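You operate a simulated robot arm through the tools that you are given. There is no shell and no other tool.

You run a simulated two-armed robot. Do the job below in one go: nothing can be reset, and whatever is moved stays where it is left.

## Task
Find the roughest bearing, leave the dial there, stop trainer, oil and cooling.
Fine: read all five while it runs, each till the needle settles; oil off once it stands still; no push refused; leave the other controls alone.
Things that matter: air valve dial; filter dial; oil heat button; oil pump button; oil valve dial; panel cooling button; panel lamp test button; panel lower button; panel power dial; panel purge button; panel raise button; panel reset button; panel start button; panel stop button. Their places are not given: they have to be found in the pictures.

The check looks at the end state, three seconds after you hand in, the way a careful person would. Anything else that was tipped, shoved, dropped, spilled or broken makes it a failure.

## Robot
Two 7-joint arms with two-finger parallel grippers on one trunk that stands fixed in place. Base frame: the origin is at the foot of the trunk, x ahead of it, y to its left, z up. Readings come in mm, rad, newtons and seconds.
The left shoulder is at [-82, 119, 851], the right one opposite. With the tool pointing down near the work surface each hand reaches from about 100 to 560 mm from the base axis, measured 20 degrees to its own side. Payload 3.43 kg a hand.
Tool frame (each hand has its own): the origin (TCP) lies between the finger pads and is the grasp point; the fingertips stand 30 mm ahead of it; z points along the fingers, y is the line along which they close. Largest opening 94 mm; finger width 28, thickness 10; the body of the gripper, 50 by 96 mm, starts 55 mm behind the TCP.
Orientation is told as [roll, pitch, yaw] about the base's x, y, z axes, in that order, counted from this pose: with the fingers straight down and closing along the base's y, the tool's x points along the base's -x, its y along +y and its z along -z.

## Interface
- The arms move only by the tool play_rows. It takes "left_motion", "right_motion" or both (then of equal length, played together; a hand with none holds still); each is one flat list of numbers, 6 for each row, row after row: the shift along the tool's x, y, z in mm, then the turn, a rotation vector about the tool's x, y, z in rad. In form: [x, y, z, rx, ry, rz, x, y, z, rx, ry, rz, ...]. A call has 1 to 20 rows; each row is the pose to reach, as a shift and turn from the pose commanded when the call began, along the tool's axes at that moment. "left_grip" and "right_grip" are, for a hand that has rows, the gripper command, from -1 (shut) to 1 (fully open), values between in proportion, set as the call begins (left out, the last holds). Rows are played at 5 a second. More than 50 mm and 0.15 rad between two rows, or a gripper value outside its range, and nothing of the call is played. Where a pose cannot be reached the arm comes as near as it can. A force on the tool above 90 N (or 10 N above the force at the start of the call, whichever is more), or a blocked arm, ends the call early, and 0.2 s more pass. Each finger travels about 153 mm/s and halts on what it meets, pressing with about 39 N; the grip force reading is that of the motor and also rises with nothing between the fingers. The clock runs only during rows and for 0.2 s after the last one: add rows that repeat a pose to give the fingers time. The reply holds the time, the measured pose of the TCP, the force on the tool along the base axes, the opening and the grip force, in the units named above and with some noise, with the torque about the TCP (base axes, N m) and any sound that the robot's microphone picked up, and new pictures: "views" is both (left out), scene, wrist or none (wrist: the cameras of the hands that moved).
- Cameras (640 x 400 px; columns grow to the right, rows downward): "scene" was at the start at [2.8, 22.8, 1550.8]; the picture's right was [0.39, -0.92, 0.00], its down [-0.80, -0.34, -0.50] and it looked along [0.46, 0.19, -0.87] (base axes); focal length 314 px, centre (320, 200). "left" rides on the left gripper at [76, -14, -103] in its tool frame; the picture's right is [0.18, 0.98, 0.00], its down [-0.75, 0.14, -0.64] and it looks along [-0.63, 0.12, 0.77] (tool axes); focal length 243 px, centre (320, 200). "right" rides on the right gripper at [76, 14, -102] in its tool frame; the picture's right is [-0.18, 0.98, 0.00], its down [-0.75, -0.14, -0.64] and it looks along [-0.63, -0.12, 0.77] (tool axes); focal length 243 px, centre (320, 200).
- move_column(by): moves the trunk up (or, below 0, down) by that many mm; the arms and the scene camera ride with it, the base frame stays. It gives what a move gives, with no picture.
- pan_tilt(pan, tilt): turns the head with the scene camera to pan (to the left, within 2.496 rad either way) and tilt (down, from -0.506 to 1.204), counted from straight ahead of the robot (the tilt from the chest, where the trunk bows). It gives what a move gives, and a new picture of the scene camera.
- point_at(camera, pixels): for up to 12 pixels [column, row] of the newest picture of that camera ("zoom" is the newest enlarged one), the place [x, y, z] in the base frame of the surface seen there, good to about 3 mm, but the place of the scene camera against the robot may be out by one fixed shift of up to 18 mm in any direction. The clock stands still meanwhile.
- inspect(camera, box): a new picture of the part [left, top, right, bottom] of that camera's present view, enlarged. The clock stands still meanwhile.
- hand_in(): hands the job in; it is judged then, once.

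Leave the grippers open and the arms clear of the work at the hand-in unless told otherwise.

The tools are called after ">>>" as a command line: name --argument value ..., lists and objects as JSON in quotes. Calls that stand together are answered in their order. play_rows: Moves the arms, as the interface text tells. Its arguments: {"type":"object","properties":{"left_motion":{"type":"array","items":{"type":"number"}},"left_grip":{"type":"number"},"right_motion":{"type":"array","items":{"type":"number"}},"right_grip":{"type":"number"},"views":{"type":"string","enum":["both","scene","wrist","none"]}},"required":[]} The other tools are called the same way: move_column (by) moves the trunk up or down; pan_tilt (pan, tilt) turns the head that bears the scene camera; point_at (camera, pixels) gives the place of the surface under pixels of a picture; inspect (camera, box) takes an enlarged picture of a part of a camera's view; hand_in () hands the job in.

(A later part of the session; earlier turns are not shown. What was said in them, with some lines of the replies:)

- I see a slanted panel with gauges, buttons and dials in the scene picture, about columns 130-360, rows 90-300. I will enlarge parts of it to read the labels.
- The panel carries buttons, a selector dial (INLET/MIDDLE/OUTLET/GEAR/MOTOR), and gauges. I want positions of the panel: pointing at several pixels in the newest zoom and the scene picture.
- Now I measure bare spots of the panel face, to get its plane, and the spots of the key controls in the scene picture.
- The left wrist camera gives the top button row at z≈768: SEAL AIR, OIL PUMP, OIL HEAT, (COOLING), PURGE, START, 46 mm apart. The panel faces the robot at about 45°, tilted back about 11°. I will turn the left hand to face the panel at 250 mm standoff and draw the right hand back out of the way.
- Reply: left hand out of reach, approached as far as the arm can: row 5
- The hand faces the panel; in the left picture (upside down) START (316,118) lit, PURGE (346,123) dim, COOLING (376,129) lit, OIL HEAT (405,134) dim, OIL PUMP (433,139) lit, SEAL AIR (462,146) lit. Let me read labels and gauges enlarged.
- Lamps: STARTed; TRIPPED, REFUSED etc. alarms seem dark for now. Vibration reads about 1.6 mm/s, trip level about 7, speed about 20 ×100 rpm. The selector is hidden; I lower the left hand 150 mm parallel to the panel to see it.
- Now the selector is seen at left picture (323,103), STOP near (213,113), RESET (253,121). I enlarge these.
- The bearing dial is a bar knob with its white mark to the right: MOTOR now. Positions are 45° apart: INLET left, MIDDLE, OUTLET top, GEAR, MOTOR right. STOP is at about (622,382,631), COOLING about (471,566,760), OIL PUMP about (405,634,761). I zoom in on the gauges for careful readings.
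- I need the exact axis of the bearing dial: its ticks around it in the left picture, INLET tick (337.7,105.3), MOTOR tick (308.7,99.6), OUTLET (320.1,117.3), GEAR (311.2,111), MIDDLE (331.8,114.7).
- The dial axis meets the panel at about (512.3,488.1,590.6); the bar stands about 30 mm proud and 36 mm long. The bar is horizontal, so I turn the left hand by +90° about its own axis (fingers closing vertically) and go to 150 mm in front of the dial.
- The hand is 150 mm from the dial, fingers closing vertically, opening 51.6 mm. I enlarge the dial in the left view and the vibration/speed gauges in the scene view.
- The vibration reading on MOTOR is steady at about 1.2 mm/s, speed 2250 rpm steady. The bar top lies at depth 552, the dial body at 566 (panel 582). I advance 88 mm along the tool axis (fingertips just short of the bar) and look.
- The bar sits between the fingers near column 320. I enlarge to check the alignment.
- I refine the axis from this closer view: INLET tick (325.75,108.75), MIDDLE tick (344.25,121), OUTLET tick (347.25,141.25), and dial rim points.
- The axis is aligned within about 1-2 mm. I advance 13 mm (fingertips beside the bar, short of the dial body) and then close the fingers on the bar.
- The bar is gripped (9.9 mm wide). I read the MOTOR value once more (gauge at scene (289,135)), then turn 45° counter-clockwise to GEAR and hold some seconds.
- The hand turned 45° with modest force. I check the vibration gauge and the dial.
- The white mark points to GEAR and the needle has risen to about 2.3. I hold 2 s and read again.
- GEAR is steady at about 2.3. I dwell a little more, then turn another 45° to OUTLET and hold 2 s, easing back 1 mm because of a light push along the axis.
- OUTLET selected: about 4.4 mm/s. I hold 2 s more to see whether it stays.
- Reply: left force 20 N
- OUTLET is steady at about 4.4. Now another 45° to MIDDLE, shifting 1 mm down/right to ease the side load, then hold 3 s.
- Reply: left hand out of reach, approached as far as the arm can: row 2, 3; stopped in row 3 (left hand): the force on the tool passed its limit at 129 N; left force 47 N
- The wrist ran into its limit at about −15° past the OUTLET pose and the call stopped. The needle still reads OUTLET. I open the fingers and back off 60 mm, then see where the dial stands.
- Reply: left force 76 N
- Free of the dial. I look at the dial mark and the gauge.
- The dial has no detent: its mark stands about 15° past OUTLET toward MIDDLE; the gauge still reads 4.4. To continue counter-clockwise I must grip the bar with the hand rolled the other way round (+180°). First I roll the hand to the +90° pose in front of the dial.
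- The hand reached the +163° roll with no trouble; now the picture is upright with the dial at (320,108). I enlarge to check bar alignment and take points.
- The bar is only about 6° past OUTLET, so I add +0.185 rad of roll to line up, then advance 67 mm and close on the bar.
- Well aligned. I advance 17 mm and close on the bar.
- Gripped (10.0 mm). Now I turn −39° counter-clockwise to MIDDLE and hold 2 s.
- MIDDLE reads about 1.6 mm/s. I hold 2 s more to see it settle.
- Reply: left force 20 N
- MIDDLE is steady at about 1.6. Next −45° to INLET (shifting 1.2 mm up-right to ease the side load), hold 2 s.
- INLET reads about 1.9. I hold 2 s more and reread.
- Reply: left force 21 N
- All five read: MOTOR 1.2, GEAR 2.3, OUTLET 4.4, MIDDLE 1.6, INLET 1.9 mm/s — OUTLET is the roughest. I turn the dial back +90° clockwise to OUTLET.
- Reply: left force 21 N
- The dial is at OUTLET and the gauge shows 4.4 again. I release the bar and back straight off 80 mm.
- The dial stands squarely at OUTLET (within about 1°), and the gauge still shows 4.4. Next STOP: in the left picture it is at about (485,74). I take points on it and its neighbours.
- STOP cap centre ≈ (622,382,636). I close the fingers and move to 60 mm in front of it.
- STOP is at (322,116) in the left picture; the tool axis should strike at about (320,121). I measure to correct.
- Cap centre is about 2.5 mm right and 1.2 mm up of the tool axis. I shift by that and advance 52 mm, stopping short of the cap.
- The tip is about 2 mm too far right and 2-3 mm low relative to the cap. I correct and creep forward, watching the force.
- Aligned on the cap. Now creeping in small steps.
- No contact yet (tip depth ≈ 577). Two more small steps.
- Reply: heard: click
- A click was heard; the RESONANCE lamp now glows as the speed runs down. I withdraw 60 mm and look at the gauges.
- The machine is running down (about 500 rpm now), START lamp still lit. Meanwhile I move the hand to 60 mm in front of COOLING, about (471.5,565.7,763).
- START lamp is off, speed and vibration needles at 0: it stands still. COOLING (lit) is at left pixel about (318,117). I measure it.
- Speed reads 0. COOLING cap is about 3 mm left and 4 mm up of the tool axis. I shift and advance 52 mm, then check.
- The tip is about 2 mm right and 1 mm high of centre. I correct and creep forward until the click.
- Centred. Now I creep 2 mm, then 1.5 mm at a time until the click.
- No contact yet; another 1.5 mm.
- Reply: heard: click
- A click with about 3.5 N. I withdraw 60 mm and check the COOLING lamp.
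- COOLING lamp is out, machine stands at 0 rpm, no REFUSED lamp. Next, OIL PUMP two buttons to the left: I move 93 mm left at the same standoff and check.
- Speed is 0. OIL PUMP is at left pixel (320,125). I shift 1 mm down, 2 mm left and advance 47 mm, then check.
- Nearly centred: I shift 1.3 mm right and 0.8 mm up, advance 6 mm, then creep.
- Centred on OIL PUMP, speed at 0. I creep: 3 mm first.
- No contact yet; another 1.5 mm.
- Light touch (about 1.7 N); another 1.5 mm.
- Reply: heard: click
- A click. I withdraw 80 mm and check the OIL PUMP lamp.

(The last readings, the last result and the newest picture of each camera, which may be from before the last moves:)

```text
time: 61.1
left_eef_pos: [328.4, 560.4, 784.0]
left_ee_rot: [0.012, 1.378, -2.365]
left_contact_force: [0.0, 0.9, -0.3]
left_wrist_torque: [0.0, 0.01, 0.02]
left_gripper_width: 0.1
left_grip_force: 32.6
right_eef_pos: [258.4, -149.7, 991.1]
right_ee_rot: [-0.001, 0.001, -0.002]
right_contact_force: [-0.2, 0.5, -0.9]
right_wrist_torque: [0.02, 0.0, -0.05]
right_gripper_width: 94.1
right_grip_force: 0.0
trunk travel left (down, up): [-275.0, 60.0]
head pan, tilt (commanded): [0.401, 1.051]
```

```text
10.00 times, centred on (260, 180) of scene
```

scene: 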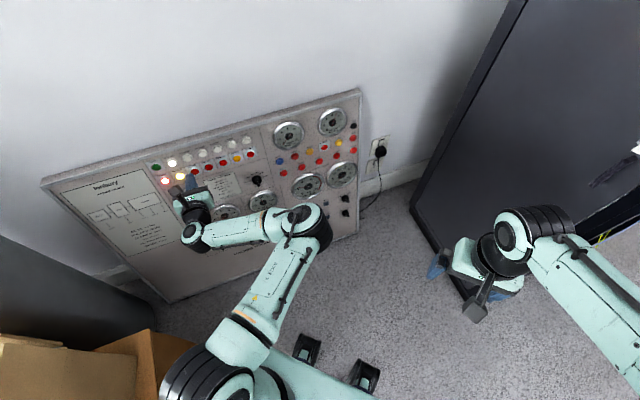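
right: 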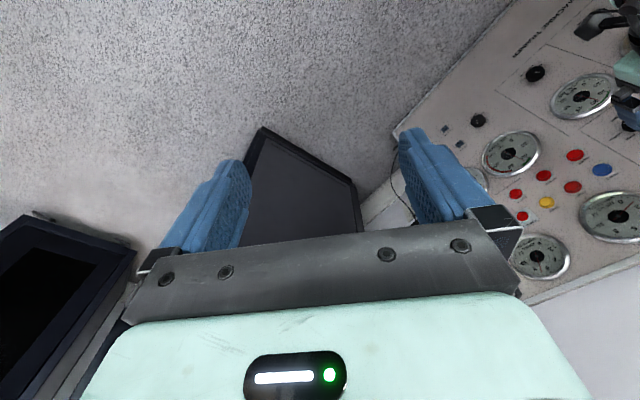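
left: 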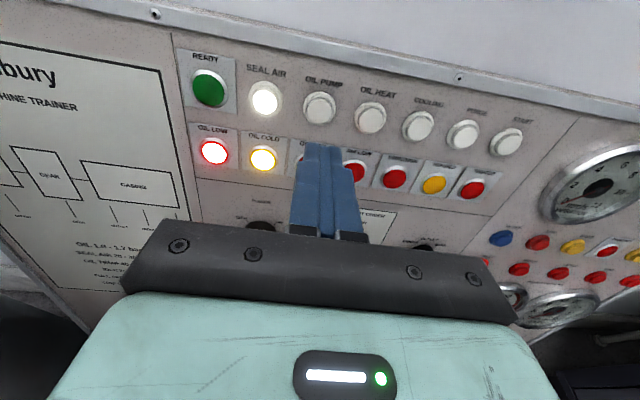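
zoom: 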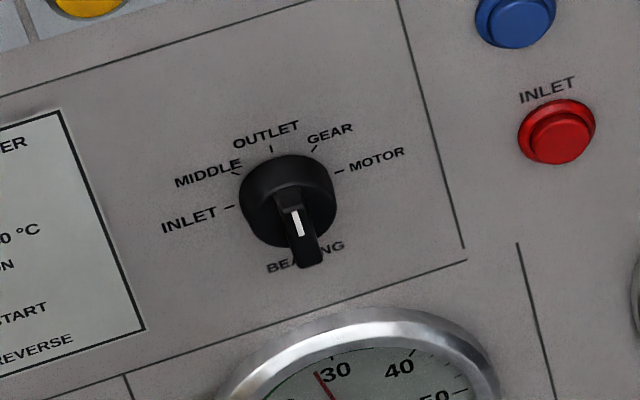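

OIL PUMP and COOLING lamps are out, only SEAL AIR stays lit; REFUSED dark; OIL LOW/COLD lamps are the natural result of the pump being off. The dial still points to OUTLET. I open the gripper and withdraw the left hand further from the panel.

>>> play_rows --left_motion '[0, 0, -20, 0, 0, 0, 0, 0, -45, 0, 0, 0, 0, 0, -70, 0, 0, 0, 0, 0, -95, 0, 0, 0, 0, 0, -120, 0, 0, 0, 0, 0, -120, 0, 0, 0, 0, 0, -120, 0, 0, 0]' --left_grip 1 --views "both"

>>> inspect --camera "scene" --box '[140, 90, 370, 250]'

>>> inspect --camera "scene" --box '[145, 130, 265, 200]'

>>> inspect --camera "scene" --box '[265, 100, 365, 220]'

```text
time: 62.7
left_eef_pos: [243.1, 480.0, 809.8]
left_ee_rot: [0.014, 1.378, -2.362]
left_contact_force: [-0.7, -0.7, -0.3]
left_wrist_torque: [-0.02, 0.0, -0.02]
left_gripper_width: 94.0
left_grip_force: 0.2
right_eef_pos: [259.1, -150.1, 989.3]
right_ee_rot: [-0.001, 0.0, -0.001]
right_contact_force: [0.5, -0.2, -0.8]
right_wrist_torque: [-0.01, 0.01, -0.02]
right_gripper_width: 94.3
right_grip_force: 0.1
trunk travel left (down, up): [-275.0, 60.0]
head pan, tilt (commanded): [0.401, 1.051]
```

scene: 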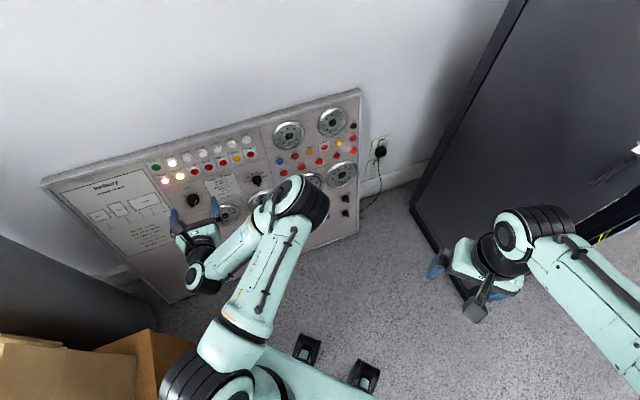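
left: 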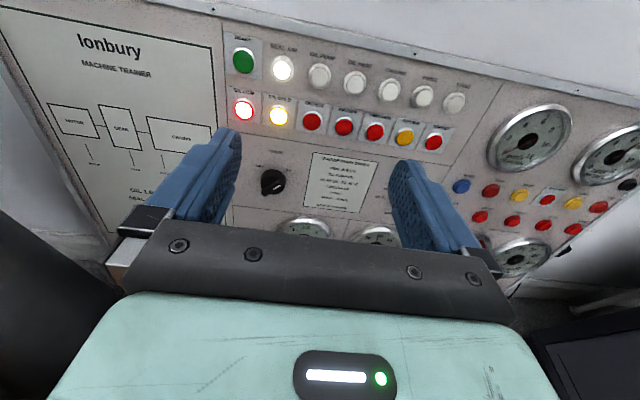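

```text
2.50 times, centred on (255, 170) of scene
```

zoom: 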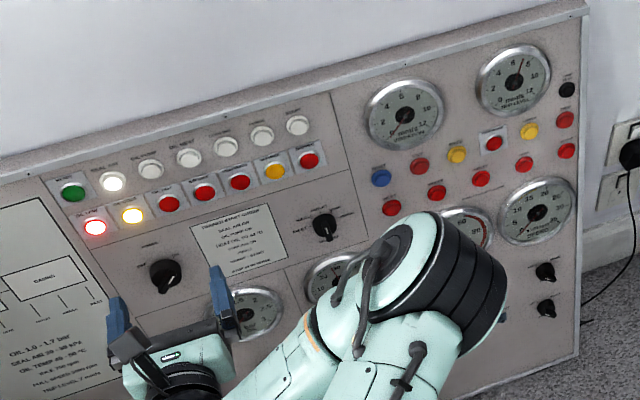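

```text
5.33 times, centred on (205, 165) of scene
```

zoom: 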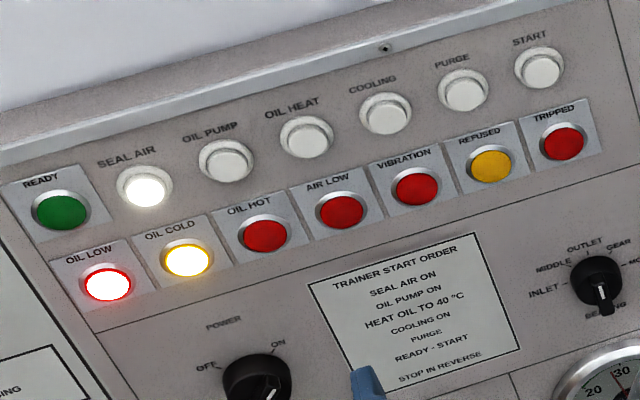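

```text
3.33 times, centred on (315, 160) of scene
```

zoom: 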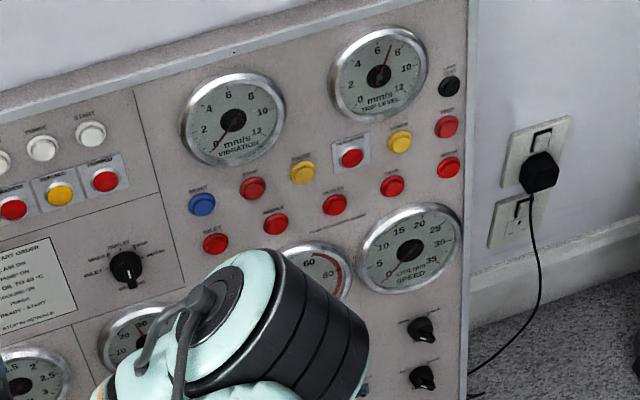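

All is as wanted. One check: that the elbow stays clear of the panel; I measure points on it.

>>> point_at --camera "scene" --pixels '[[285, 195], [300, 182], [315, 185], [325, 205], [310, 215], [240, 250], [200, 245]]'

```text
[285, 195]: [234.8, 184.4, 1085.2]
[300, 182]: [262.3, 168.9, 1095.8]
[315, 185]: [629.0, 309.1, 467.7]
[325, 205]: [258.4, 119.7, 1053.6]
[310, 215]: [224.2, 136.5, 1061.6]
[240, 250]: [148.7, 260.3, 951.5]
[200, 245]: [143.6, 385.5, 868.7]
```

The elbow sits at about (250,150,1080), far from the panel; both grippers are open and clear; the trainer is stopped, oil pump and cooling are off, and the dial points at OUTLET. I hand in.

>>> hand_in

```text
The job is handed in.
```

The roughest bearing is OUTLET, and the dial is left there. The trainer, cooling and oil pump are all off, and I have handed the job in.

Settled vibration readings, taken with the machine running steadily at about 2250 rpm:

| Bearing | Vibration (mm/s) |
|---|---|
| MOTOR | 1.2 |
| GEAR | 2.3 |
| OUTLET | 4.4 |
| MIDDLE | 1.6 |
| INLET | 1.9 |

- **Stopping:** I pushed STOP and waited until the speed gauge read 0. Then I switched off COOLING, and after that OIL PUMP. Each push gave one click, and the REFUSED lamp was dark each time I checked it.
- **Other controls:** I left these alone. SEAL AIR is still on. OIL LOW and OIL COLD lit up after the pump went off, which is to be expected.
- **One rough moment:** while turning the dial past OUTLET, the left wrist hit its limit and the force on the tool briefly reached 129 N. I let go and gripped the dial again from the other side. Nothing looked damaged, and the dial ended within about 1° of the OUTLET mark.

At hand-in both grippers were open and both arms were clear of the panel.
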